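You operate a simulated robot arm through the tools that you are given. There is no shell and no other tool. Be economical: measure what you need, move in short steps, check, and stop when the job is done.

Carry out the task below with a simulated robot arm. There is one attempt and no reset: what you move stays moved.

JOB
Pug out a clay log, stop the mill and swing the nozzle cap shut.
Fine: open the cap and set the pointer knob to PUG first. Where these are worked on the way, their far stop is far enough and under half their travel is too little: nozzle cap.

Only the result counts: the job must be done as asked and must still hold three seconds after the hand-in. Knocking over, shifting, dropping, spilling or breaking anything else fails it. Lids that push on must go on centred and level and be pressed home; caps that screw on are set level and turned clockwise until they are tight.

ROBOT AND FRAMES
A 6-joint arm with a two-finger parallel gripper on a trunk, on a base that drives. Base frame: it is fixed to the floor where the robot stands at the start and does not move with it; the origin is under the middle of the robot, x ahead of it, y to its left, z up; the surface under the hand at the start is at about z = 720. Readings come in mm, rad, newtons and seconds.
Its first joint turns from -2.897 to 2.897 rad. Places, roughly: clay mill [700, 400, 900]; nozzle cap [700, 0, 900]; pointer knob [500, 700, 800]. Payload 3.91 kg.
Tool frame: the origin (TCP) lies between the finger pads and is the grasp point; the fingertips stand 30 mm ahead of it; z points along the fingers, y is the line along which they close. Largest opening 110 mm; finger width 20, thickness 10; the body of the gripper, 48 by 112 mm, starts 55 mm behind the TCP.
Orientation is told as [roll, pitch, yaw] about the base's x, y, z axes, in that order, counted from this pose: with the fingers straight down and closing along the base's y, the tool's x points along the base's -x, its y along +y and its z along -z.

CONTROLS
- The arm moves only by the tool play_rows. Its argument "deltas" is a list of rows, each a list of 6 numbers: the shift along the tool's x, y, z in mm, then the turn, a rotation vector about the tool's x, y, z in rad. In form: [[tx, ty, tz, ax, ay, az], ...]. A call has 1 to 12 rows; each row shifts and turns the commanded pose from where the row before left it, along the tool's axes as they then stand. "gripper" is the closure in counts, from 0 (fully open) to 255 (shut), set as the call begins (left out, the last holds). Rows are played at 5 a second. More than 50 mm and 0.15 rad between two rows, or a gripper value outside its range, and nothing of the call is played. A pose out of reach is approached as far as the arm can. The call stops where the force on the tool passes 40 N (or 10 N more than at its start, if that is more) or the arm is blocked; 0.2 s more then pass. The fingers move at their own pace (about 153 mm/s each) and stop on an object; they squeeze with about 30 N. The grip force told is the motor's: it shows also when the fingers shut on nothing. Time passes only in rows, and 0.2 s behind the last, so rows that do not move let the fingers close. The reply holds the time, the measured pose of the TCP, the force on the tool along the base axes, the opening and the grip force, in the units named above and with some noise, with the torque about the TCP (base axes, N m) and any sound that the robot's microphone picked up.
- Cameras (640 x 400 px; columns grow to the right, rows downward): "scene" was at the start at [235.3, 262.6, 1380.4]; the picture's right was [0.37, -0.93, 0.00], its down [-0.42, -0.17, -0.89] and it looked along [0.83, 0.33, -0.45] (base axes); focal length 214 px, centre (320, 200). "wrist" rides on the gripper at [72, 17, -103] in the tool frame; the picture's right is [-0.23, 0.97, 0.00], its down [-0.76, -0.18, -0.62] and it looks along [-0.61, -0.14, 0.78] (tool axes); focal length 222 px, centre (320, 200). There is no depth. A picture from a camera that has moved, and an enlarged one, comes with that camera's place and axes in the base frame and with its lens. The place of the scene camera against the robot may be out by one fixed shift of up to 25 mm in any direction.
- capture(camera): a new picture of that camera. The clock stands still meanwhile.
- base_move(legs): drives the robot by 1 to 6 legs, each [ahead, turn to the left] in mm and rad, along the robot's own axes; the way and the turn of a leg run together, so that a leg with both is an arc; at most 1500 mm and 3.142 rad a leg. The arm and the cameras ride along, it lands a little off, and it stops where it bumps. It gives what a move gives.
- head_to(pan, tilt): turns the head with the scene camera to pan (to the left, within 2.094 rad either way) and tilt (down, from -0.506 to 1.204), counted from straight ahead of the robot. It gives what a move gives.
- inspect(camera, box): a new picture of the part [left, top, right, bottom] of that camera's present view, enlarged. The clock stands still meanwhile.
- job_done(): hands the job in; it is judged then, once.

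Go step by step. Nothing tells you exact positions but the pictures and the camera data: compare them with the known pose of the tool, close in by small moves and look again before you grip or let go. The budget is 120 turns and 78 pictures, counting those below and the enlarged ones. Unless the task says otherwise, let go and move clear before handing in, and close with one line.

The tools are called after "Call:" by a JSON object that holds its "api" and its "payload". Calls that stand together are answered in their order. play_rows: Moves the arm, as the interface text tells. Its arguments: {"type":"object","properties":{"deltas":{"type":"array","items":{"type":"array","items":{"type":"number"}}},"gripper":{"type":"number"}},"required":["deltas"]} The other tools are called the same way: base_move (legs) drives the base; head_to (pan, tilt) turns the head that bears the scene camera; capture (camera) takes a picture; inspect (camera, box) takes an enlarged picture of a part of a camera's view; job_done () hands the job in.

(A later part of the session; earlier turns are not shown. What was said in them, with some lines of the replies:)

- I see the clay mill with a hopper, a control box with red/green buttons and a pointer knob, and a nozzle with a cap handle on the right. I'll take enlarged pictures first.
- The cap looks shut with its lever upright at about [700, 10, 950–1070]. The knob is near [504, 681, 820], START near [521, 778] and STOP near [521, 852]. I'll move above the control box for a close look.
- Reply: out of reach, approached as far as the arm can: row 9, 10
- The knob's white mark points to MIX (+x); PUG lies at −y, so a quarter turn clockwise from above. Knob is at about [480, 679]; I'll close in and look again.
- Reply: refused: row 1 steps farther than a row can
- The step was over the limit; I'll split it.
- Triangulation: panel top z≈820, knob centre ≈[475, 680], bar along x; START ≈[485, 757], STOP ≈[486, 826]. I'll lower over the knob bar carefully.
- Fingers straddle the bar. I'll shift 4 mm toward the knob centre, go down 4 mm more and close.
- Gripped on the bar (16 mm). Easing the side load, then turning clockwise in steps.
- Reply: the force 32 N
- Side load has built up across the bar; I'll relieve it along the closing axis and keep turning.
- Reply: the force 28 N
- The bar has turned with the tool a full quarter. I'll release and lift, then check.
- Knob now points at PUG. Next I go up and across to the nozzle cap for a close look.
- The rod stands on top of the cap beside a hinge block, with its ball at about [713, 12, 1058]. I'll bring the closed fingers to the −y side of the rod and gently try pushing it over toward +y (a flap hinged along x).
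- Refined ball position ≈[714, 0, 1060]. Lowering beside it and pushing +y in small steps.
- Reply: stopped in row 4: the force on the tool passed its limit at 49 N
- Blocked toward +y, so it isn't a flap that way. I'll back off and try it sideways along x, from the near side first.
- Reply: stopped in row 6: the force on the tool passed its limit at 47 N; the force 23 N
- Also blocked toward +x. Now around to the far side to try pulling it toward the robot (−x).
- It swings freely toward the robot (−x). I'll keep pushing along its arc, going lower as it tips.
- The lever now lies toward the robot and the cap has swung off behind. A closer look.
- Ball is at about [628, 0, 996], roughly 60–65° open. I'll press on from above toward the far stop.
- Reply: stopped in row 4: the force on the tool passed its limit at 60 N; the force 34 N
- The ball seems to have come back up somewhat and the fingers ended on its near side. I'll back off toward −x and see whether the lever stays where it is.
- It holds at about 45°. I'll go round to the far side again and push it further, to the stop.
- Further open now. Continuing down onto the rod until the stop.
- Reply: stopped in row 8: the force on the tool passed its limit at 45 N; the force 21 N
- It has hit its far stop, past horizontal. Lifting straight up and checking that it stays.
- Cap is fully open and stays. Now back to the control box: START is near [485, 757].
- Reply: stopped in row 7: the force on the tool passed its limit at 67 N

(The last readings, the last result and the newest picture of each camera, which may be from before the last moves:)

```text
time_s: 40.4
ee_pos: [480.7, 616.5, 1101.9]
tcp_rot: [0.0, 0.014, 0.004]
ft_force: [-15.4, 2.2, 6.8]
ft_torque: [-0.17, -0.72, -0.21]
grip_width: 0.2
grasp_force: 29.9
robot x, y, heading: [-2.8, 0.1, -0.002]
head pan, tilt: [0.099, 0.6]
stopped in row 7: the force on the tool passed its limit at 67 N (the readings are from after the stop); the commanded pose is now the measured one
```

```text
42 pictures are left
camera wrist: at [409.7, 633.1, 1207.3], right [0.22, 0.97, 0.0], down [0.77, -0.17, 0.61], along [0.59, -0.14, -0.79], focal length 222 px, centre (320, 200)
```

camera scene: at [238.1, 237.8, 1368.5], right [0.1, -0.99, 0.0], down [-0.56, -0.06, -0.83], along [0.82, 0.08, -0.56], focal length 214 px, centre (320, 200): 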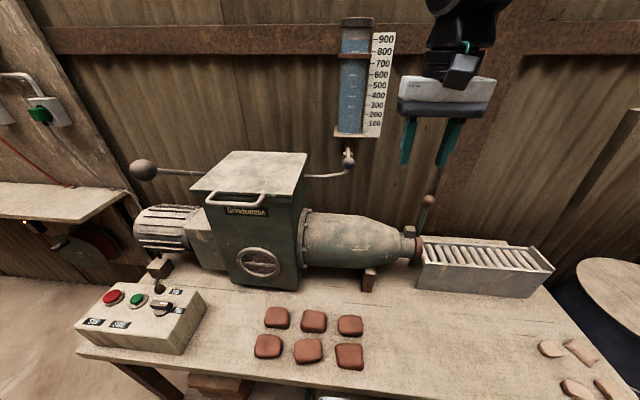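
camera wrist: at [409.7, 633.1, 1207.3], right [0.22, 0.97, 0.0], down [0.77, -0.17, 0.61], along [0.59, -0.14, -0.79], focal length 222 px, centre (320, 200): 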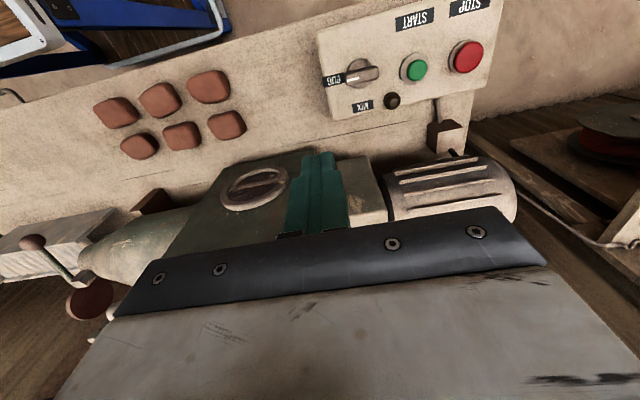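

Something blocked the descent, likely the arm meeting the hopper. Looking before moving.

Call:
{"api": "head_to", "payload": {"pan": 0.5, "tilt": 0.5}}

Call:
{"api": "capture", "payload": {"camera": "scene"}}

```text
time_s: 41.3
ee_pos: [480.7, 616.5, 1102.7]
tcp_rot: [0.001, 0.016, 0.003]
ft_force: [-31.8, 15.8, 13.0]
ft_torque: [-0.94, -1.67, -0.19]
grip_width: 0.0
grasp_force: 29.9
robot x, y, heading: [-0.7, 1.0, -0.002]
head pan, tilt: [0.499, 0.499]
```

```text
41 pictures are left
camera scene: at [227.1, 273.2, 1377.7], right [0.48, -0.88, 0.0], down [-0.42, -0.23, -0.88], along [0.77, 0.42, -0.48], focal length 214 px, centre (320, 200)
```

scene: 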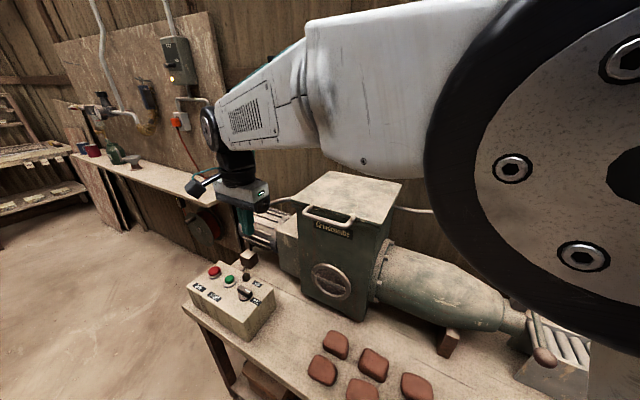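

The contact is on the gripper's far side, probably against the hopper's left lever ball. I'll back off toward −x and up, then look at it.

Call:
{"api": "play_rows", "payload": {"deltas": [[10, 0, 0, 0, 0, 0], [20, 0, 0, 0, 0, 0], [0, 0, -40, 0, 0, 0], [0, 0, -45, 0, 0, 0]]}}

Call:
{"api": "inspect", "payload": {"camera": "scene", "box": [180, 120, 440, 300]}}

```text
time_s: 42.3
ee_pos: [453.9, 614.5, 1183.6]
tcp_rot: [-0.004, 0.015, 0.001]
ft_force: [0.9, 0.0, -0.7]
ft_torque: [-0.02, 0.01, 0.01]
grip_width: 0.1
grasp_force: 29.6
robot x, y, heading: [-2.5, -0.9, -0.002]
head pan, tilt: [0.499, 0.499]
```

```text
2.22 times, centred on (310, 210) of scene
camera zoom: at [229.5, 272.6, 1377.5], right [0.48, -0.88, 0.0], down [-0.42, -0.23, -0.88], along [0.77, 0.42, -0.48], focal length 477 px, centre (342, 178)
```

zoom: 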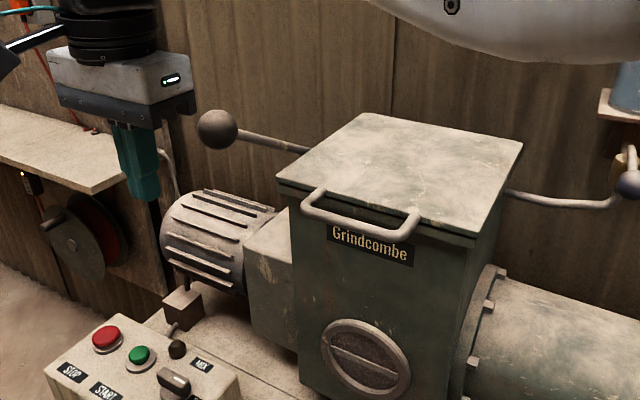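

The lever looks unmoved; it's at about [550–580, 610, 1185]. I'll stay at smaller x, move past it in y, then descend over the panel.

Call:
{"api": "play_rows", "payload": {"deltas": [[0, 45, 0, 0, 0, 0], [0, 45, 0, 0, 0, 0], [0, 0, 45, 0, 0, 0], [0, 0, 45, 0, 0, 0], [0, 0, 45, 0, 0, 0], [0, 0, 45, 0, 0, 0], [-15, 25, 20, 0, 0, 0], [-15, 25, 20, 0, 0, 0], [0, 0, 20, 0, 0, 0]]}}

Call:
{"api": "capture", "payload": {"camera": "wrist"}}

Call:
{"api": "inspect", "payload": {"camera": "scene", "box": [180, 210, 290, 330]}}

```text
time_s: 44.3
ee_pos: [480.1, 754.2, 944.1]
tcp_rot: [0.0, 0.013, 0.001]
ft_force: [-0.3, -0.3, 0.5]
ft_torque: [0.0, -0.01, -0.01]
grip_width: 0.0
grasp_force: 29.7
robot x, y, heading: [-4.3, -1.2, 0.001]
head pan, tilt: [0.499, 0.499]
```

```text
39 pictures are left
camera wrist: at [409.1, 771.8, 1050.0], right [0.23, 0.97, 0.0], down [0.77, -0.18, 0.61], along [0.59, -0.14, -0.79], focal length 222 px, centre (320, 200)
```

wrist: 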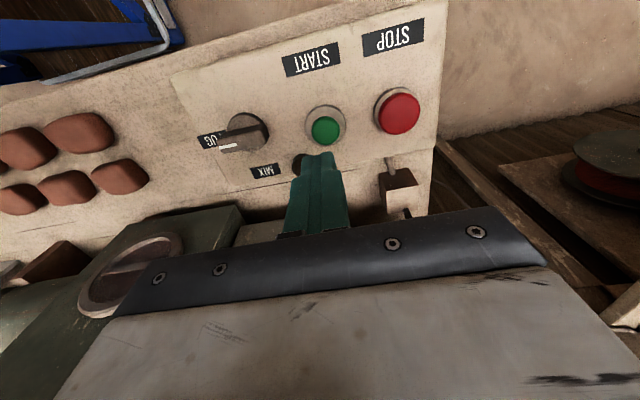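

```text
3.33 times, centred on (235, 270) of scene
camera zoom: at [229.2, 272.4, 1377.6], right [0.48, -0.88, 0.0], down [-0.42, -0.23, -0.88], along [0.77, 0.42, -0.48], focal length 715 px, centre (603, -33)
```

zoom: 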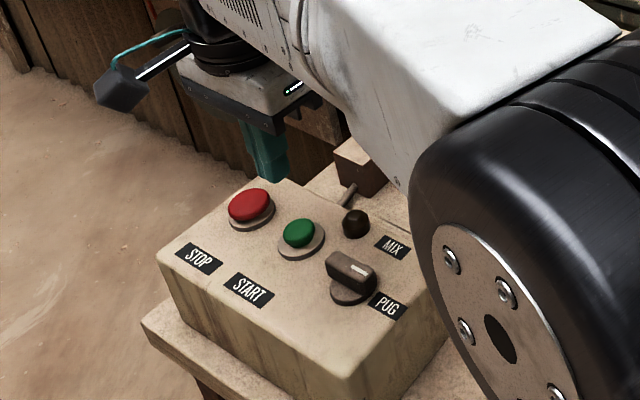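

START resolves to [485, 757], STOP to [485, 829]. Lowering onto START in small steps.

Call:
{"api": "play_rows", "payload": {"deltas": [[-5, 3, 20, 0, 0, 0], [0, 0, 25, 0, 0, 0], [0, 0, 15, 0, 0, 0], [0, 0, 6, 0, 0, 0], [0, 0, 3, 0, 0, 0], [0, 0, 3, 0, 0, 0], [0, 0, 3, 0, 0, 0]]}}

Call:
{"api": "inspect", "payload": {"camera": "scene", "box": [180, 210, 290, 330]}}

```text
time_s: 45.9
ee_pos: [484.5, 757.7, 870.1]
tcp_rot: [-0.002, 0.017, 0.001]
ft_force: [-0.8, -0.1, 0.4]
ft_torque: [-0.02, -0.02, 0.02]
grip_width: 0.0
grasp_force: 30.1
robot x, y, heading: [-1.8, -0.6, 0.0]
head pan, tilt: [0.499, 0.499]
```

```text
3.33 times, centred on (235, 270) of scene
camera zoom: at [229.3, 272.6, 1377.5], right [0.48, -0.88, 0.0], down [-0.42, -0.23, -0.88], along [0.77, 0.42, -0.48], focal length 715 px, centre (603, -33)
```

zoom: 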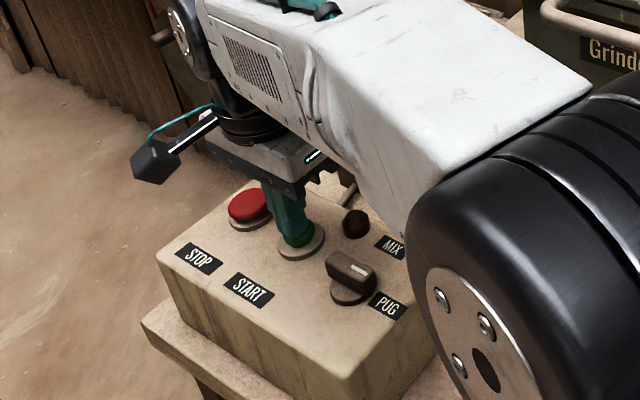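

Call:
{"api": "play_rows", "payload": {"deltas": [[0, 0, 3, 0, 0, 0], [0, 0, 2, 0, 0, 0], [0, 0, 2, 0, 0, 0], [0, 0, 2, 0, 0, 0]]}}

```text
time_s: 46.9
ee_pos: [484.1, 757.0, 862.2]
tcp_rot: [0.001, 0.014, 0.003]
ft_force: [-0.7, 1.6, 17.0]
ft_torque: [0.04, -0.12, 0.0]
grip_width: 0.0
grasp_force: 30.3
robot x, y, heading: [-5.6, -0.6, 0.0]
head pan, tilt: [0.499, 0.499]
heard: click
```

A click was heard. Lifting off and checking lamp and nozzle.

Call:
{"api": "play_rows", "payload": {"deltas": [[0, 0, -10, 0, 0, 0], [0, 0, -20, 0, 0, 0]]}}

Call:
{"api": "capture", "payload": {"camera": "scene"}}

```text
time_s: 47.5
ee_pos: [485.7, 757.8, 889.5]
tcp_rot: [-0.004, 0.017, 0.001]
ft_force: [-0.2, -0.1, -0.1]
ft_torque: [-0.02, -0.02, 0.04]
grip_width: 0.0
grasp_force: 30.4
robot x, y, heading: [-0.2, 0.2, 0.003]
head pan, tilt: [0.499, 0.499]
```

```text
36 pictures are left
camera scene: at [229.4, 272.7, 1377.5], right [0.48, -0.88, 0.0], down [-0.42, -0.23, -0.88], along [0.77, 0.42, -0.48], focal length 214 px, centre (320, 200)
```

scene: 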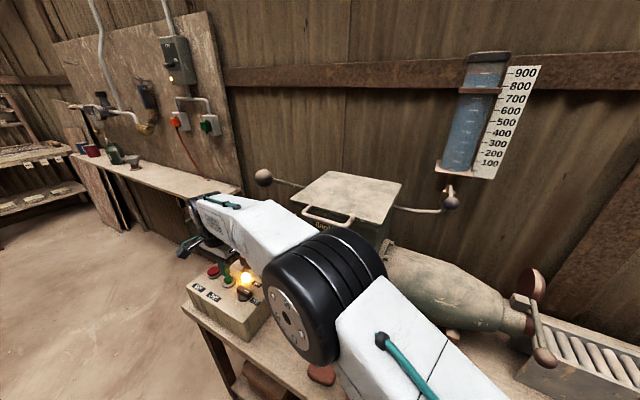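

Lamp is lit: the mill runs. I'll hover over STOP and watch the nozzle for the log.

Call:
{"api": "play_rows", "payload": {"deltas": [[0, 36, 0, 0, 0, 0], [0, 36, 0, 0, 0, 0]]}}

Call:
{"api": "head_to", "payload": {"pan": 0.3, "tilt": 0.5}}

Call:
{"api": "capture", "payload": {"camera": "scene"}}

Call:
{"api": "capture", "payload": {"camera": "wrist"}}

```text
time_s: 48.1
ee_pos: [477.2, 795.0, 888.1]
tcp_rot: [-0.004, 0.016, 0.002]
ft_force: [0.1, 0.1, -1.0]
ft_torque: [0.01, 0.01, 0.0]
grip_width: 0.0
grasp_force: 30.2
out of reach, approached as far as the arm can: row 2
robot x, y, heading: [-2.2, 3.2, -0.004]
head pan, tilt: [0.499, 0.499]
```

```text
time_s: 48.8
ee_pos: [476.4, 793.3, 889.0]
tcp_rot: [-0.001, 0.014, 0.001]
ft_force: [0.3, -0.4, 0.3]
ft_torque: [-0.03, 0.02, 0.01]
grip_width: 0.0
grasp_force: 30.1
robot x, y, heading: [0.9, 0.6, 0.005]
head pan, tilt: [0.3, 0.499]
```

```text
35 pictures are left
camera scene: at [236.3, 256.0, 1377.5], right [0.3, -0.96, 0.0], down [-0.46, -0.14, -0.88], along [0.84, 0.26, -0.48], focal length 214 px, centre (320, 200)
```

scene: 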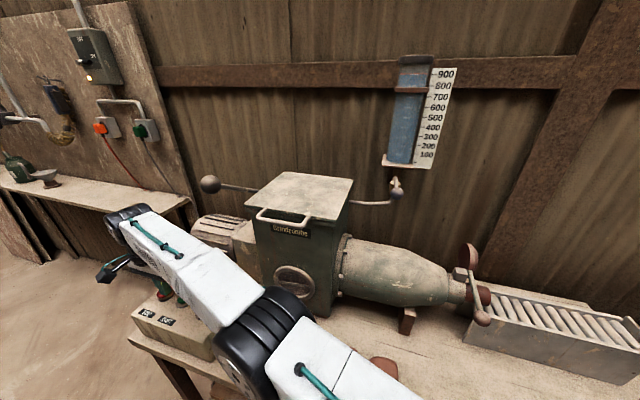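

```text
34 pictures are left
camera wrist: at [405.5, 812.3, 993.9], right [0.22, 0.97, -0.01], down [0.77, -0.17, 0.61], along [0.59, -0.14, -0.79], focal length 222 px, centre (320, 200)
```

wrist: 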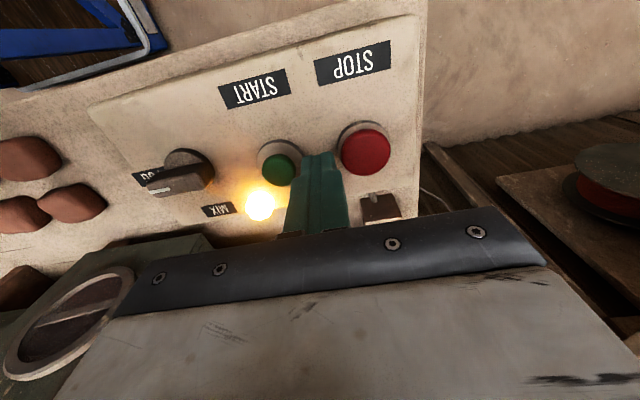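

The red clay log is starting to emerge. STOP is slightly out of reach with the tool vertical, so I'll tilt the fingers outward about 0.3 rad and move over it.

Call:
{"api": "play_rows", "payload": {"deltas": [[0, 0, -10, -0.086, -0.052, 0], [0, 0, 0, -0.086, -0.052, 0], [0, 0, 0, -0.086, -0.052, 0]]}}

Call:
{"api": "capture", "payload": {"camera": "scene"}}

```text
time_s: 49.6
ee_pos: [477.4, 794.9, 897.8]
tcp_rot: [0.258, -0.139, -0.018]
ft_force: [0.8, -0.3, -0.1]
ft_torque: [0.0, -0.01, -0.04]
grip_width: 0.0
grasp_force: 29.9
robot x, y, heading: [0.8, 3.3, -0.002]
head pan, tilt: [0.3, 0.499]
```

```text
33 pictures are left
camera scene: at [236.4, 256.1, 1377.5], right [0.3, -0.96, 0.0], down [-0.46, -0.14, -0.88], along [0.84, 0.26, -0.48], focal length 214 px, centre (320, 200)
```

scene: 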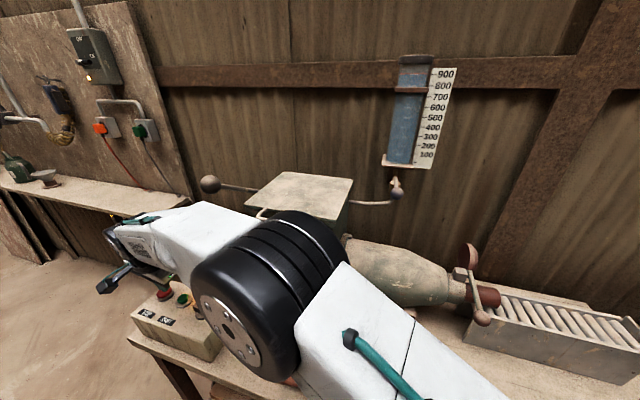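

Log is growing along the rollers. Positioning the tip above STOP.

Call:
{"api": "play_rows", "payload": {"deltas": [[-1, 11, 6, 0, 0, 0], [-1, 11, 6, 0, 0, 0]]}}

Call:
{"api": "capture", "payload": {"camera": "wrist"}}

Call:
{"api": "capture", "payload": {"camera": "scene"}}

```text
time_s: 50.2
ee_pos: [480.6, 817.6, 893.3]
tcp_rot: [0.259, -0.137, -0.019]
ft_force: [-0.2, 0.2, 0.5]
ft_torque: [-0.03, 0.02, 0.01]
grip_width: 0.1
grasp_force: 30.0
robot x, y, heading: [1.2, -0.4, -0.002]
head pan, tilt: [0.3, 0.499]
```

```text
32 pictures are left
camera wrist: at [394.7, 810.5, 987.3], right [0.21, 0.94, 0.28], down [0.67, -0.34, 0.66], along [0.71, 0.05, -0.7], focal length 222 px, centre (320, 200)
```

wrist: 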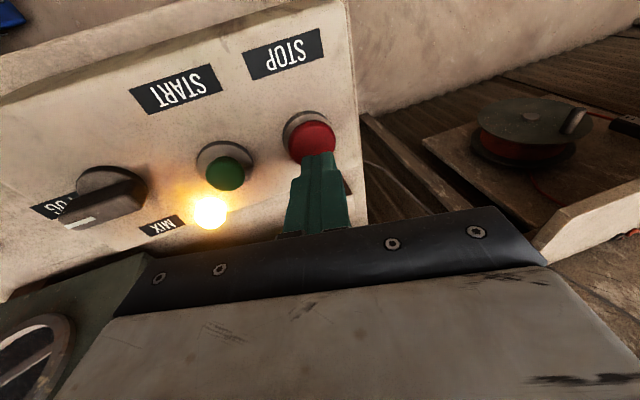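

```text
31 pictures are left
camera scene: at [236.3, 255.8, 1377.6], right [0.29, -0.96, 0.0], down [-0.46, -0.14, -0.88], along [0.84, 0.26, -0.48], focal length 214 px, centre (320, 200)
```

scene: 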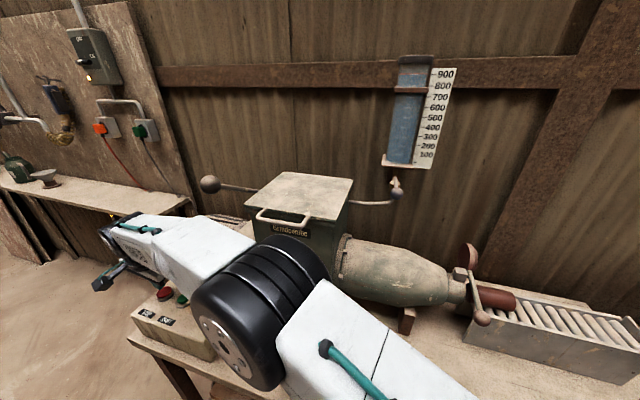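

Tip is above STOP and the log is ~a quarter along. Waiting a little more.

Call:
{"api": "play_rows", "payload": {"deltas": [[0, 0, 0, 0, 0, 0], [0, 0, 0, 0, 0, 0], [0, 0, 0, 0, 0, 0], [0, 0, 0, 0, 0, 0], [0, 0, 0, 0, 0, 0], [0, 0, 0, 0, 0, 0]]}}

Call:
{"api": "inspect", "payload": {"camera": "scene", "box": [420, 220, 640, 390]}}

```text
time_s: 51.6
ee_pos: [480.5, 819.1, 892.4]
tcp_rot: [0.257, -0.138, -0.018]
ft_force: [-0.5, -0.5, -0.7]
ft_torque: [0.0, 0.01, -0.01]
grip_width: 0.0
grasp_force: 29.9
robot x, y, heading: [-2.8, -0.4, -0.005]
head pan, tilt: [0.3, 0.499]
```

```text
2.35 times, centred on (530, 305) of scene
camera zoom: at [236.3, 256.0, 1377.5], right [0.3, -0.96, 0.0], down [-0.46, -0.14, -0.88], along [0.84, 0.26, -0.48], focal length 505 px, centre (-174, -47)
```

zoom: 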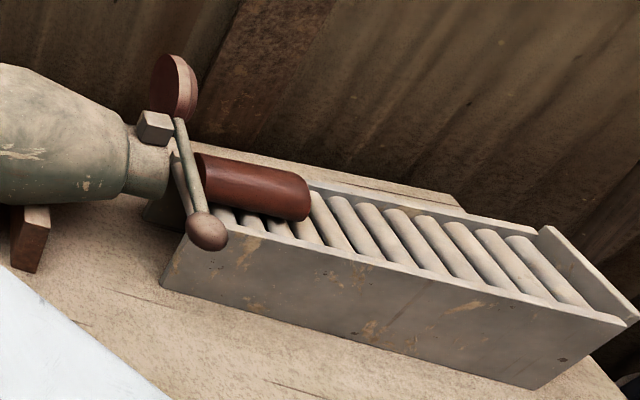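

Still extruding smoothly; waiting on.

Call:
{"api": "play_rows", "payload": {"deltas": [[0, 0, 0, 0, 0, 0], [0, 0, 0, 0, 0, 0], [0, 0, 0, 0, 0, 0], [0, 0, 0, 0, 0, 0], [0, 0, 0, 0, 0, 0], [0, 0, 0, 0, 0, 0], [0, 0, 0, 0, 0, 0], [0, 0, 0, 0, 0, 0]]}}

Call:
{"api": "inspect", "payload": {"camera": "scene", "box": [420, 220, 640, 390]}}

```text
time_s: 53.4
ee_pos: [481.0, 818.5, 892.4]
tcp_rot: [0.259, -0.139, -0.018]
ft_force: [0.3, 0.0, 0.8]
ft_torque: [-0.06, -0.02, 0.04]
grip_width: 0.1
grasp_force: 29.5
robot x, y, heading: [-2.4, 2.6, 0.0]
head pan, tilt: [0.3, 0.499]
```

```text
2.35 times, centred on (530, 305) of scene
camera zoom: at [236.3, 256.0, 1377.5], right [0.3, -0.96, 0.0], down [-0.46, -0.14, -0.88], along [0.84, 0.26, -0.48], focal length 505 px, centre (-174, -47)
```

zoom: 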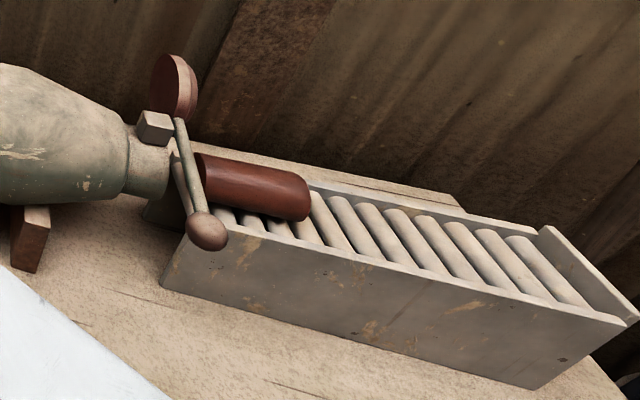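

The log has stopped growing: it's out. Pressing STOP straight down now.

Call:
{"api": "play_rows", "payload": {"deltas": [[1.4, -2.6, 9.6, 0, 0, 0], [1.4, -2.6, 9.6, 0, 0, 0], [0.4, -0.8, 2.9, 0, 0, 0], [0.4, -0.8, 2.9, 0, 0, 0], [0.3, -0.5, 1.9, 0, 0, 0], [0.3, -0.5, 1.9, 0, 0, 0], [0.3, -0.5, 1.9, 0, 0, 0]]}}

```text
time_s: 55.0
ee_pos: [480.8, 819.6, 863.7]
tcp_rot: [0.262, -0.139, -0.018]
ft_force: [0.3, -1.6, 15.3]
ft_torque: [-0.04, 0.03, 0.01]
grip_width: 0.2
grasp_force: 29.8
robot x, y, heading: [-0.5, 2.1, 0.0]
head pan, tilt: [0.3, 0.499]
heard: click
```

Click heard. Lifting off and checking the lamp.

Call:
{"api": "play_rows", "payload": {"deltas": [[-1.4, 2.6, -9.6, 0, 0, 0], [-4, 0, -28, 0, 0, 0], [-4, 0, -28, 0, 0, 0]]}}

Call:
{"api": "capture", "payload": {"camera": "wrist"}}

Call:
{"api": "inspect", "payload": {"camera": "scene", "box": [420, 220, 640, 390]}}

```text
time_s: 55.8
ee_pos: [482.1, 803.1, 925.8]
tcp_rot: [0.258, -0.138, -0.017]
ft_force: [0.4, 0.4, -0.2]
ft_torque: [0.01, 0.02, 0.0]
grip_width: 0.1
grasp_force: 29.4
robot x, y, heading: [-5.9, 1.5, 0.002]
head pan, tilt: [0.3, 0.499]
```

```text
28 pictures are left
camera wrist: at [396.2, 796.7, 1019.6], right [0.21, 0.94, 0.28], down [0.67, -0.34, 0.66], along [0.71, 0.05, -0.7], focal length 222 px, centre (320, 200)
```

wrist: 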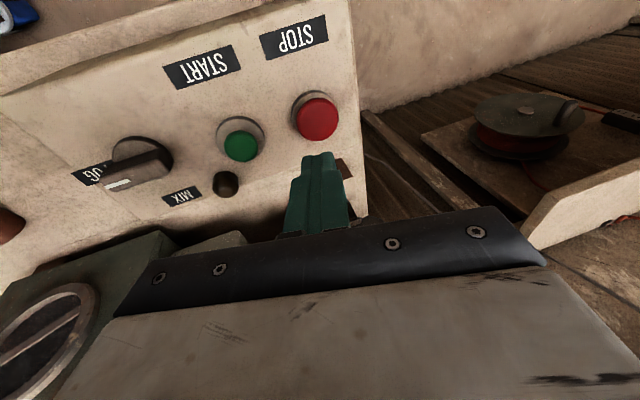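

```text
2.35 times, centred on (530, 305) of scene
camera zoom: at [236.4, 256.1, 1377.5], right [0.3, -0.96, 0.0], down [-0.46, -0.14, -0.88], along [0.84, 0.26, -0.48], focal length 505 px, centre (-174, -47)
```

zoom: 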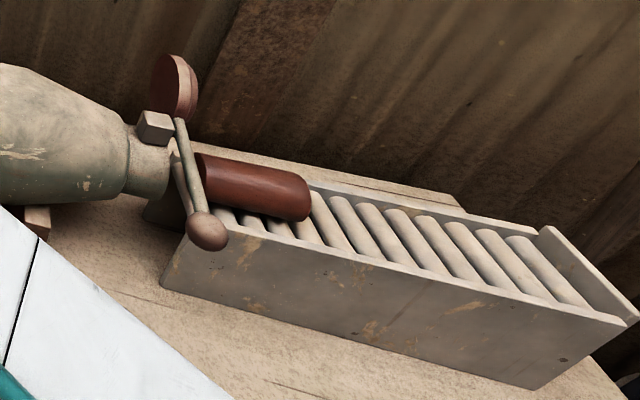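

Lamp is off, log lies on the rollers. Now I untilt and retrace the safe route back to the cap lever.

Call:
{"api": "play_rows", "payload": {"deltas": [[5, -20, -10, 0.086, 0.052, 0], [5, -20, -10, 0.086, 0.052, 0], [5, -20, -10, 0.086, 0.052, 0], [8, -38, 0, 0, 0, 0], [0, 0, -46, 0, 0, 0], [0, 0, -46, 0, 0, 0], [0, 0, -46, 0, 0, 0], [0, 0, -46, 0, 0, 0], [0, 0, -46, 0, 0, 0]]}}

```text
time_s: 57.8
ee_pos: [460.8, 702.9, 1173.7]
tcp_rot: [-0.003, 0.016, 0.002]
ft_force: [0.8, -0.4, -0.3]
ft_torque: [0.02, 0.01, -0.01]
grip_width: 0.1
grasp_force: 30.2
robot x, y, heading: [-2.7, 1.6, -0.002]
head pan, tilt: [0.3, 0.499]
```

Call:
{"api": "play_rows", "payload": {"deltas": [[7, -44, 0, 0, 0, 0], [0, -44, 0, 0, 0, 0], [0, 0, -40, 0, 0, 0], [0, 0, -35, 0, 0, 0]]}}

Call:
{"api": "play_rows", "payload": {"deltas": [[-10, -47, 0, 0, 0, 0], [-10, -47, 0, 0, 0, 0], [-10, -47, 0, 0, 0, 0], [-12, -47, 0, 0, 0, 0], [-12, -47, 0, 0, 0, 0], [-12, -47, 0, 0, 0, 0], [-12, -47, 0, 0, 0, 0], [-12, -47, 0, 0, 0, 0], [-12, -47, 0, 0, 0, 0], [-12, -47, 0, 0, 0, 0], [-12, -47, 0, 0, 0, 0], [-12, -47, 0, 0, 0, 0]]}}

Call:
{"api": "play_rows", "payload": {"deltas": [[0, -40, 0, 0, 0, 0], [0, -10, 0, 0, 0, 0], [0, 0, 45, 0, 0, 0], [0, 0, 45, 0, 0, 0], [0, 0, 45, 0, 0, 0], [0, 0, 30, 0, 0, 0]], "gripper": 110}}

Call:
{"api": "capture", "payload": {"camera": "wrist"}}

Call:
{"api": "capture", "payload": {"camera": "scene"}}

```text
time_s: 58.8
ee_pos: [454.1, 613.6, 1248.3]
tcp_rot: [-0.001, 0.016, 0.002]
ft_force: [0.3, 0.5, 0.7]
ft_torque: [0.02, 0.02, -0.01]
grip_width: 0.0
grasp_force: 29.6
robot x, y, heading: [-3.2, -4.1, -0.0]
head pan, tilt: [0.3, 0.499]
```

```text
time_s: 61.4
ee_pos: [591.2, 49.4, 1248.8]
tcp_rot: [-0.002, 0.015, 0.004]
ft_force: [-0.1, -0.7, 0.4]
ft_torque: [0.01, -0.03, 0.02]
grip_width: 0.0
grasp_force: 29.3
robot x, y, heading: [-0.3, -2.6, -0.005]
head pan, tilt: [0.3, 0.499]
```

```text
time_s: 62.8
ee_pos: [588.2, 2.2, 1082.2]
tcp_rot: [-0.002, 0.015, 0.003]
ft_force: [-0.4, 0.7, 0.7]
ft_torque: [0.02, -0.01, 0.02]
grip_width: 62.5
grasp_force: 0.1
robot x, y, heading: [-0.9, -2.3, 0.004]
head pan, tilt: [0.3, 0.499]
```

```text
26 pictures are left
camera wrist: at [517.8, 18.9, 1187.8], right [0.23, 0.97, -0.01], down [0.77, -0.17, 0.61], along [0.59, -0.14, -0.79], focal length 222 px, centre (320, 200)
```

wrist: 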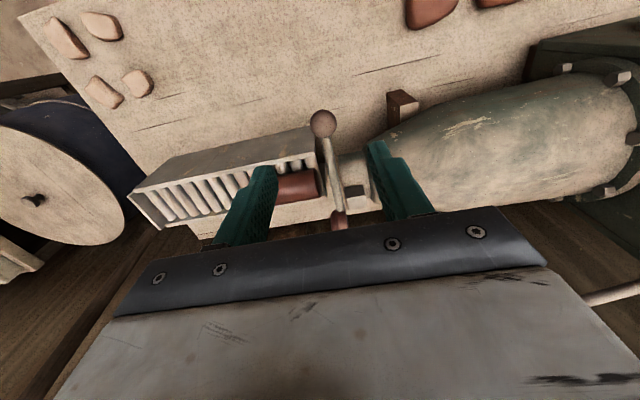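

```text
25 pictures are left
camera scene: at [236.1, 255.7, 1377.6], right [0.3, -0.96, 0.0], down [-0.46, -0.14, -0.88], along [0.84, 0.26, -0.48], focal length 214 px, centre (320, 200)
```

scene: 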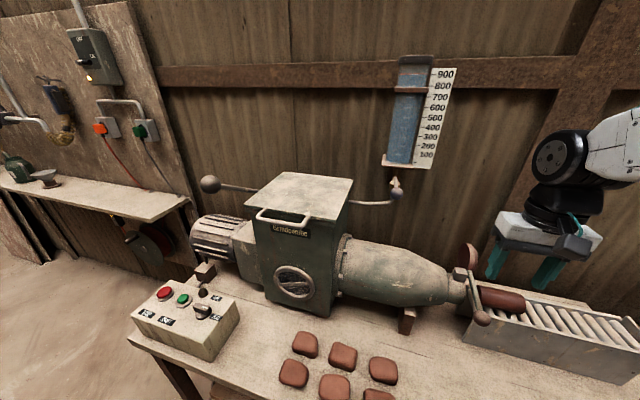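

Ball is at [610, 0, 908], with the pivot near [712, 0, 950]. I'll lower over the ball with open fingers closing along y.

Call:
{"api": "play_rows", "payload": {"deltas": [[-24, -2, 0, 0, 0, 0], [0, 0, 45, 0, 0, 0], [0, 0, 45, 0, 0, 0], [0, 0, 30, 0, 0, 0]]}}

Call:
{"api": "capture", "payload": {"camera": "wrist"}}

Call:
{"api": "inspect", "payload": {"camera": "scene", "box": [430, 220, 600, 350]}}

```text
time_s: 63.8
ee_pos: [611.4, -0.5, 961.9]
tcp_rot: [-0.002, 0.016, 0.002]
ft_force: [-0.4, -0.4, 1.0]
ft_torque: [0.01, -0.01, 0.01]
grip_width: 62.6
grasp_force: 0.0
robot x, y, heading: [-2.1, -1.0, -0.002]
head pan, tilt: [0.3, 0.499]
```

```text
24 pictures are left
camera wrist: at [541.6, 17.9, 1066.4], right [0.23, 0.97, -0.01], down [0.77, -0.17, 0.61], along [0.6, -0.14, -0.79], focal length 222 px, centre (320, 200)
```

wrist: 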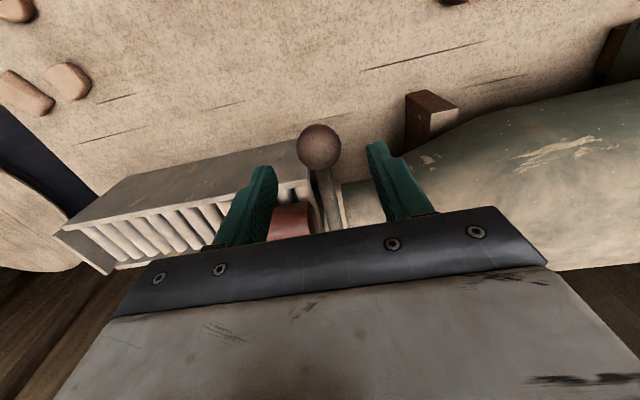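

```text
3.08 times, centred on (515, 285) of scene
camera zoom: at [236.1, 255.7, 1377.6], right [0.3, -0.96, 0.0], down [-0.46, -0.14, -0.88], along [0.84, 0.26, -0.48], focal length 660 px, centre (-280, -62)
```

zoom: 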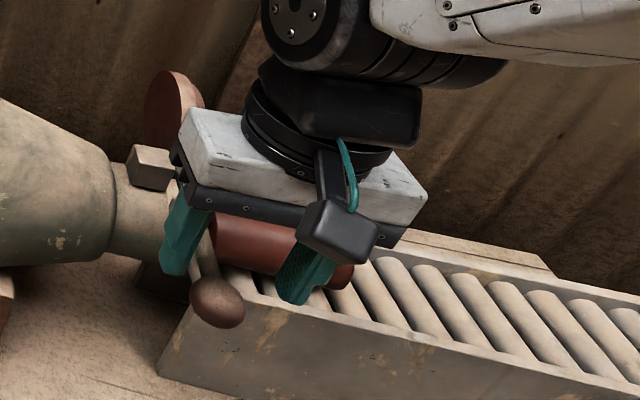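

Aligned. Descending the last 43 mm and closing on the ball.

Call:
{"api": "play_rows", "payload": {"deltas": [[-2, 0, 25, 0, 0, 0], [0, 0, 12, 0, 0, 0], [0, 0, 7, 0, 0, 0]]}}

Call:
{"api": "play_rows", "payload": {"deltas": [[0, 0, 0, 0, 0, 0], [0, 0, 0, 0, 0, 0], [0, 0, 0, 0, 0, 0]], "gripper": 255}}

```text
time_s: 64.6
ee_pos: [613.2, -0.3, 919.1]
tcp_rot: [-0.002, 0.017, 0.001]
ft_force: [-0.3, 0.7, 1.1]
ft_torque: [0.01, 0.02, -0.02]
grip_width: 62.5
grasp_force: 0.1
robot x, y, heading: [-2.9, 2.0, -0.0]
head pan, tilt: [0.3, 0.499]
```

```text
time_s: 65.4
ee_pos: [614.3, -0.1, 919.4]
tcp_rot: [-0.001, 0.016, 0.004]
ft_force: [-0.7, 14.3, -3.6]
ft_torque: [0.18, 0.43, -0.03]
grip_width: 33.5
grasp_force: 44.9
robot x, y, heading: [-0.1, 1.7, -0.004]
head pan, tilt: [0.3, 0.499]
```

Ball gripped (33.5 mm). Lifting it along its arc, a few steps first.

Call:
{"api": "play_rows", "payload": {"deltas": [[2.4, 0.5, -7.3, 0, 0, 0], [2.4, 0, -7.4, 0, 0, 0], [2.7, 0, -15.3, 0, 0, 0], [0.5, 0, -15.5, 0, 0, 0]]}}

Call:
{"api": "inspect", "payload": {"camera": "scene", "box": [430, 220, 600, 350]}}

```text
time_s: 66.4
ee_pos: [610.0, 1.0, 965.8]
tcp_rot: [-0.003, 0.016, 0.002]
ft_force: [25.1, 1.7, -11.3]
ft_torque: [0.0, 0.28, -0.06]
grip_width: 33.7
grasp_force: 44.8
robot x, y, heading: [-1.9, 0.5, -0.003]
head pan, tilt: [0.3, 0.499]
```

```text
3.08 times, centred on (515, 285) of scene
camera zoom: at [237.9, 255.8, 1377.3], right [0.29, -0.96, 0.0], down [-0.46, -0.14, -0.88], along [0.84, 0.26, -0.48], focal length 660 px, centre (-280, -62)
```

zoom: 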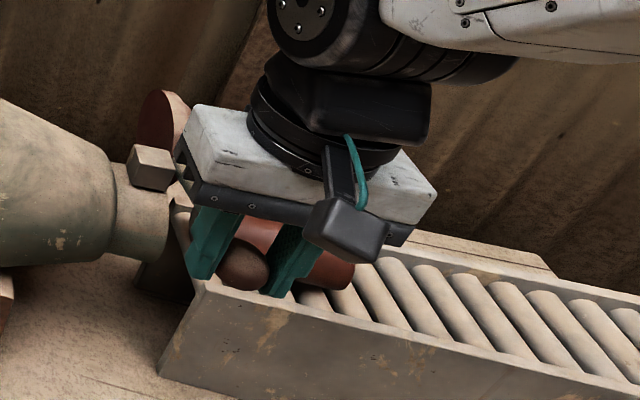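

Lever is following; easing the outward pull and continuing the arc.

Call:
{"api": "play_rows", "payload": {"deltas": [[-5, 0, 0, 0, 0, 0], [-1.6, 0, -15.4, 0, 0, 0], [-3.7, 0, -15, 0, 0, 0], [-5.8, 0, -14.4, 0, 0, 0]]}}

```text
time_s: 67.4
ee_pos: [625.8, -0.3, 1009.0]
tcp_rot: [-0.002, 0.017, 0.002]
ft_force: [15.2, -7.1, -21.6]
ft_torque: [-0.15, 0.84, -0.03]
grip_width: 33.5
grasp_force: 45.3
robot x, y, heading: [0.9, -3.4, -0.003]
head pan, tilt: [0.3, 0.499]
```

Force points inward, so I'll trim the path toward the pivot and carry on in short steps.

Call:
{"api": "play_rows", "payload": {"deltas": [[-3, -0.5, 2, 0, 0, 0], [-6, 0, -8, 0, 0, 0], [-7, 0, -7.5, 0, 0, 0]]}}

```text
time_s: 68.2
ee_pos: [638.8, -0.1, 1022.8]
tcp_rot: [-0.002, 0.018, 0.001]
ft_force: [-16.2, 0.1, 1.6]
ft_torque: [-0.01, 1.49, -0.01]
grip_width: 33.5
grasp_force: 45.2
robot x, y, heading: [-2.4, -1.3, -0.003]
head pan, tilt: [0.3, 0.499]
```

Call:
{"api": "play_rows", "payload": {"deltas": [[-5, 0, -9, 0, 0, 0], [-7, 0, -7, 0, 0, 0], [-8, 0, -6.5, 0, 0, 0]]}}

Call:
{"api": "inspect", "payload": {"camera": "scene", "box": [430, 190, 600, 320]}}

```text
time_s: 69.0
ee_pos: [660.8, 0.2, 1044.9]
tcp_rot: [-0.002, 0.017, 0.003]
ft_force: [3.1, 3.3, -23.9]
ft_torque: [0.03, 1.08, 0.02]
grip_width: 33.7
grasp_force: 44.9
robot x, y, heading: [0.8, 0.6, -0.004]
head pan, tilt: [0.3, 0.499]
```

```text
3.08 times, centred on (515, 255) of scene
camera zoom: at [237.2, 255.9, 1377.4], right [0.3, -0.96, 0.0], down [-0.46, -0.14, -0.88], along [0.84, 0.26, -0.48], focal length 660 px, centre (-280, 31)
```

zoom: 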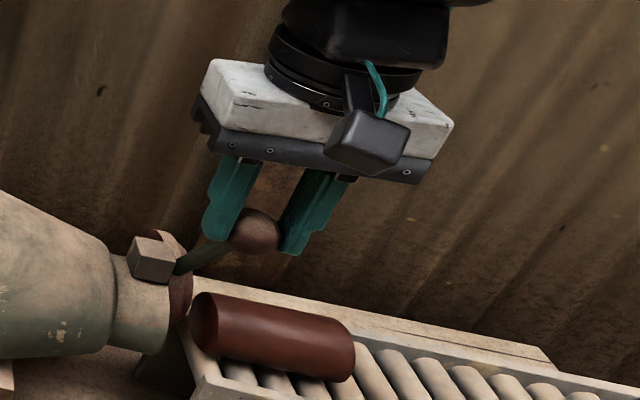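

Good: the cap is coming round and the log lies clear. Continuing over the top.

Call:
{"api": "play_rows", "payload": {"deltas": [[-6, 0, 0, 0, 0, 0], [-8, 0, -4, 0, 0, 0], [-8, 0, -4, 0, 0, 0]]}}

```text
time_s: 69.8
ee_pos: [682.7, 0.4, 1053.1]
tcp_rot: [0.0, 0.017, 0.004]
ft_force: [-13.9, 12.4, 7.6]
ft_torque: [0.37, 1.47, 0.03]
grip_width: 33.7
grasp_force: 44.6
robot x, y, heading: [-2.8, -2.3, 0.0]
head pan, tilt: [0.3, 0.499]
```

Call:
{"api": "play_rows", "payload": {"deltas": [[-6, 0.5, -4, 0, 0, 0], [-7, 0, -3, 0, 0, 0], [-7, 0, -2, 0, 0, 0]]}}

```text
time_s: 70.6
ee_pos: [702.9, -0.4, 1060.4]
tcp_rot: [-0.002, 0.016, 0.002]
ft_force: [-7.8, 9.4, -15.2]
ft_torque: [0.15, 1.33, 0.04]
grip_width: 33.6
grasp_force: 44.6
robot x, y, heading: [0.2, 2.6, -0.001]
head pan, tilt: [0.3, 0.499]
```

Call:
{"api": "play_rows", "payload": {"deltas": [[-5, 0.5, 1, 0, 0, 0], [-4, 0, 0, 0, 0, 0], [-4, 0, 0, 0, 0, 0], [-3, 0, 0, 0, 0, 0], [-3, 0, 0, 0, 0, 0]]}}

Call:
{"api": "inspect", "payload": {"camera": "scene", "box": [430, 190, 600, 320]}}

```text
time_s: 71.8
ee_pos: [722.5, -0.7, 1061.3]
tcp_rot: [-0.001, 0.014, 0.003]
ft_force: [-10.0, -7.5, 18.3]
ft_torque: [-0.25, 1.36, 0.02]
grip_width: 33.5
grasp_force: 45.0
robot x, y, heading: [-0.5, 1.6, -0.006]
head pan, tilt: [0.3, 0.499]
```

```text
3.08 times, centred on (515, 255) of scene
camera zoom: at [235.6, 255.4, 1377.8], right [0.29, -0.96, 0.0], down [-0.46, -0.14, -0.88], along [0.84, 0.26, -0.48], focal length 660 px, centre (-280, 31)
```

zoom: 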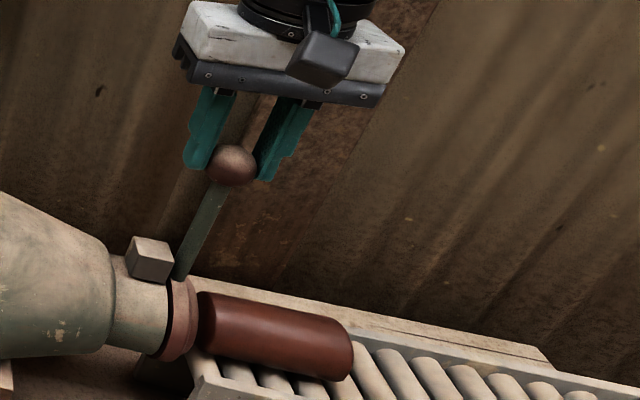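

The cap looks shut. Pressing a little further until it meets its stop.

Call:
{"api": "play_rows", "payload": {"deltas": [[-3, 0, 1, 0, 0, 0], [-3, 0, 0, 0, 0, 0], [-3, 0, 0, 0, 0, 0], [-3, 0, 0, 0, 0, 0]]}}

```text
time_s: 72.4
ee_pos: [725.5, -0.2, 1060.4]
tcp_rot: [-0.003, 0.019, 0.002]
ft_force: [-15.0, -0.9, 12.5]
ft_torque: [-0.13, -0.29, 0.01]
grip_width: 33.3
grasp_force: 44.5
robot x, y, heading: [-0.5, -1.9, -0.004]
head pan, tilt: [0.3, 0.499]
stopped in row 2: the force on the tool passed its limit at 42 N (the readings are from after the stop); the commanded pose is now the measured one
```

It's against the closed stop. Releasing and lifting straight up.

Call:
{"api": "play_rows", "payload": {"deltas": [[0, 0, 0, 0, 0, 0], [0, 0, 0, 0, 0, 0], [0, 0, -20, 0, 0, 0], [0, 0, -45, 0, 0, 0], [0, 0, -45, 0, 0, 0], [0, 0, -45, 0, 0, 0]], "gripper": 100}}

Call:
{"api": "capture", "payload": {"camera": "scene"}}

Call:
{"api": "inspect", "payload": {"camera": "scene", "box": [430, 190, 600, 320]}}

Call:
{"api": "inspect", "payload": {"camera": "scene", "box": [120, 160, 350, 340]}}

Call:
{"api": "capture", "payload": {"camera": "wrist"}}

```text
time_s: 73.8
ee_pos: [731.9, 0.8, 1215.5]
tcp_rot: [-0.003, 0.017, 0.002]
ft_force: [1.3, -0.4, -0.3]
ft_torque: [0.0, 0.03, 0.01]
grip_width: 66.7
grasp_force: 0.0
robot x, y, heading: [-2.5, -3.3, -0.005]
head pan, tilt: [0.3, 0.499]
```

```text
19 pictures are left
camera scene: at [236.5, 255.8, 1377.5], right [0.29, -0.96, 0.0], down [-0.46, -0.14, -0.88], along [0.84, 0.26, -0.48], focal length 214 px, centre (320, 200)
```

scene: 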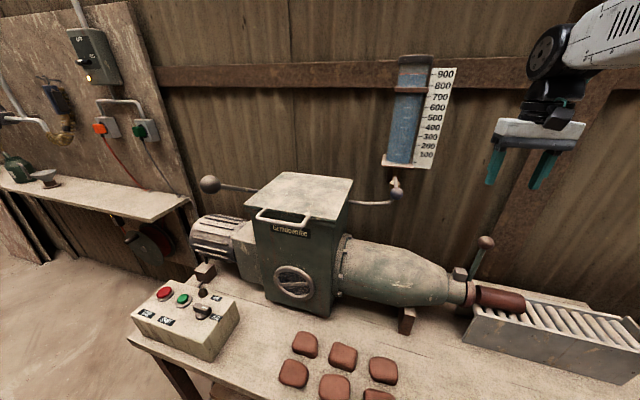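

```text
3.08 times, centred on (515, 255) of scene
camera zoom: at [236.5, 255.8, 1377.5], right [0.29, -0.96, 0.0], down [-0.46, -0.14, -0.88], along [0.84, 0.26, -0.48], focal length 660 px, centre (-280, 31)
```

zoom: 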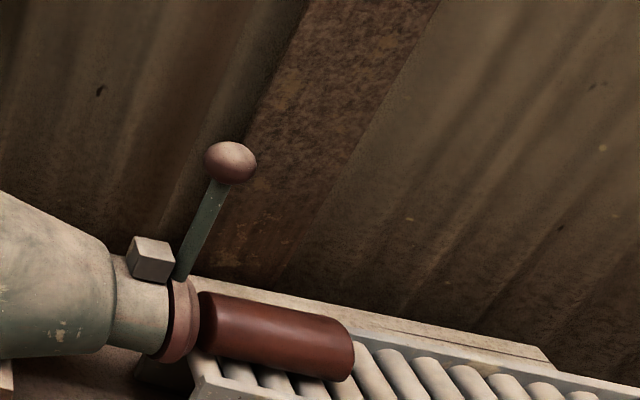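

```text
2.22 times, centred on (235, 250) of scene
camera zoom: at [236.5, 255.8, 1377.5], right [0.29, -0.96, 0.0], down [-0.46, -0.14, -0.88], along [0.84, 0.26, -0.48], focal length 477 px, centre (509, 89)
```

zoom: 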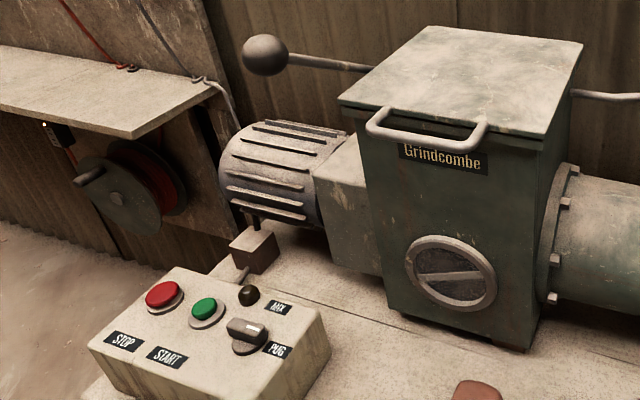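

```text
16 pictures are left
camera wrist: at [660.3, 16.9, 1321.2], right [0.23, 0.97, -0.01], down [0.77, -0.17, 0.61], along [0.59, -0.14, -0.79], focal length 222 px, centre (320, 200)
```

wrist: 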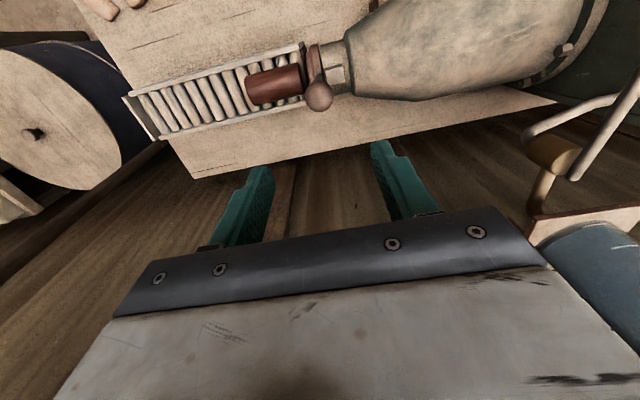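

The cap is shut against its stop, the lamp is off with the knob on PUG, and the log lies on the rollers. The hand is clear, so I'm handing in.

Call:
{"api": "job_done", "payload": {}}

```text
The job is handed in.
```

The job is done and handed in: a clay log is out on the rollers, the mill is stopped and the nozzle cap is swung shut. On the way, the gripper bumped something near the hopper's left lever; the lever looked unmoved in the pictures afterwards.
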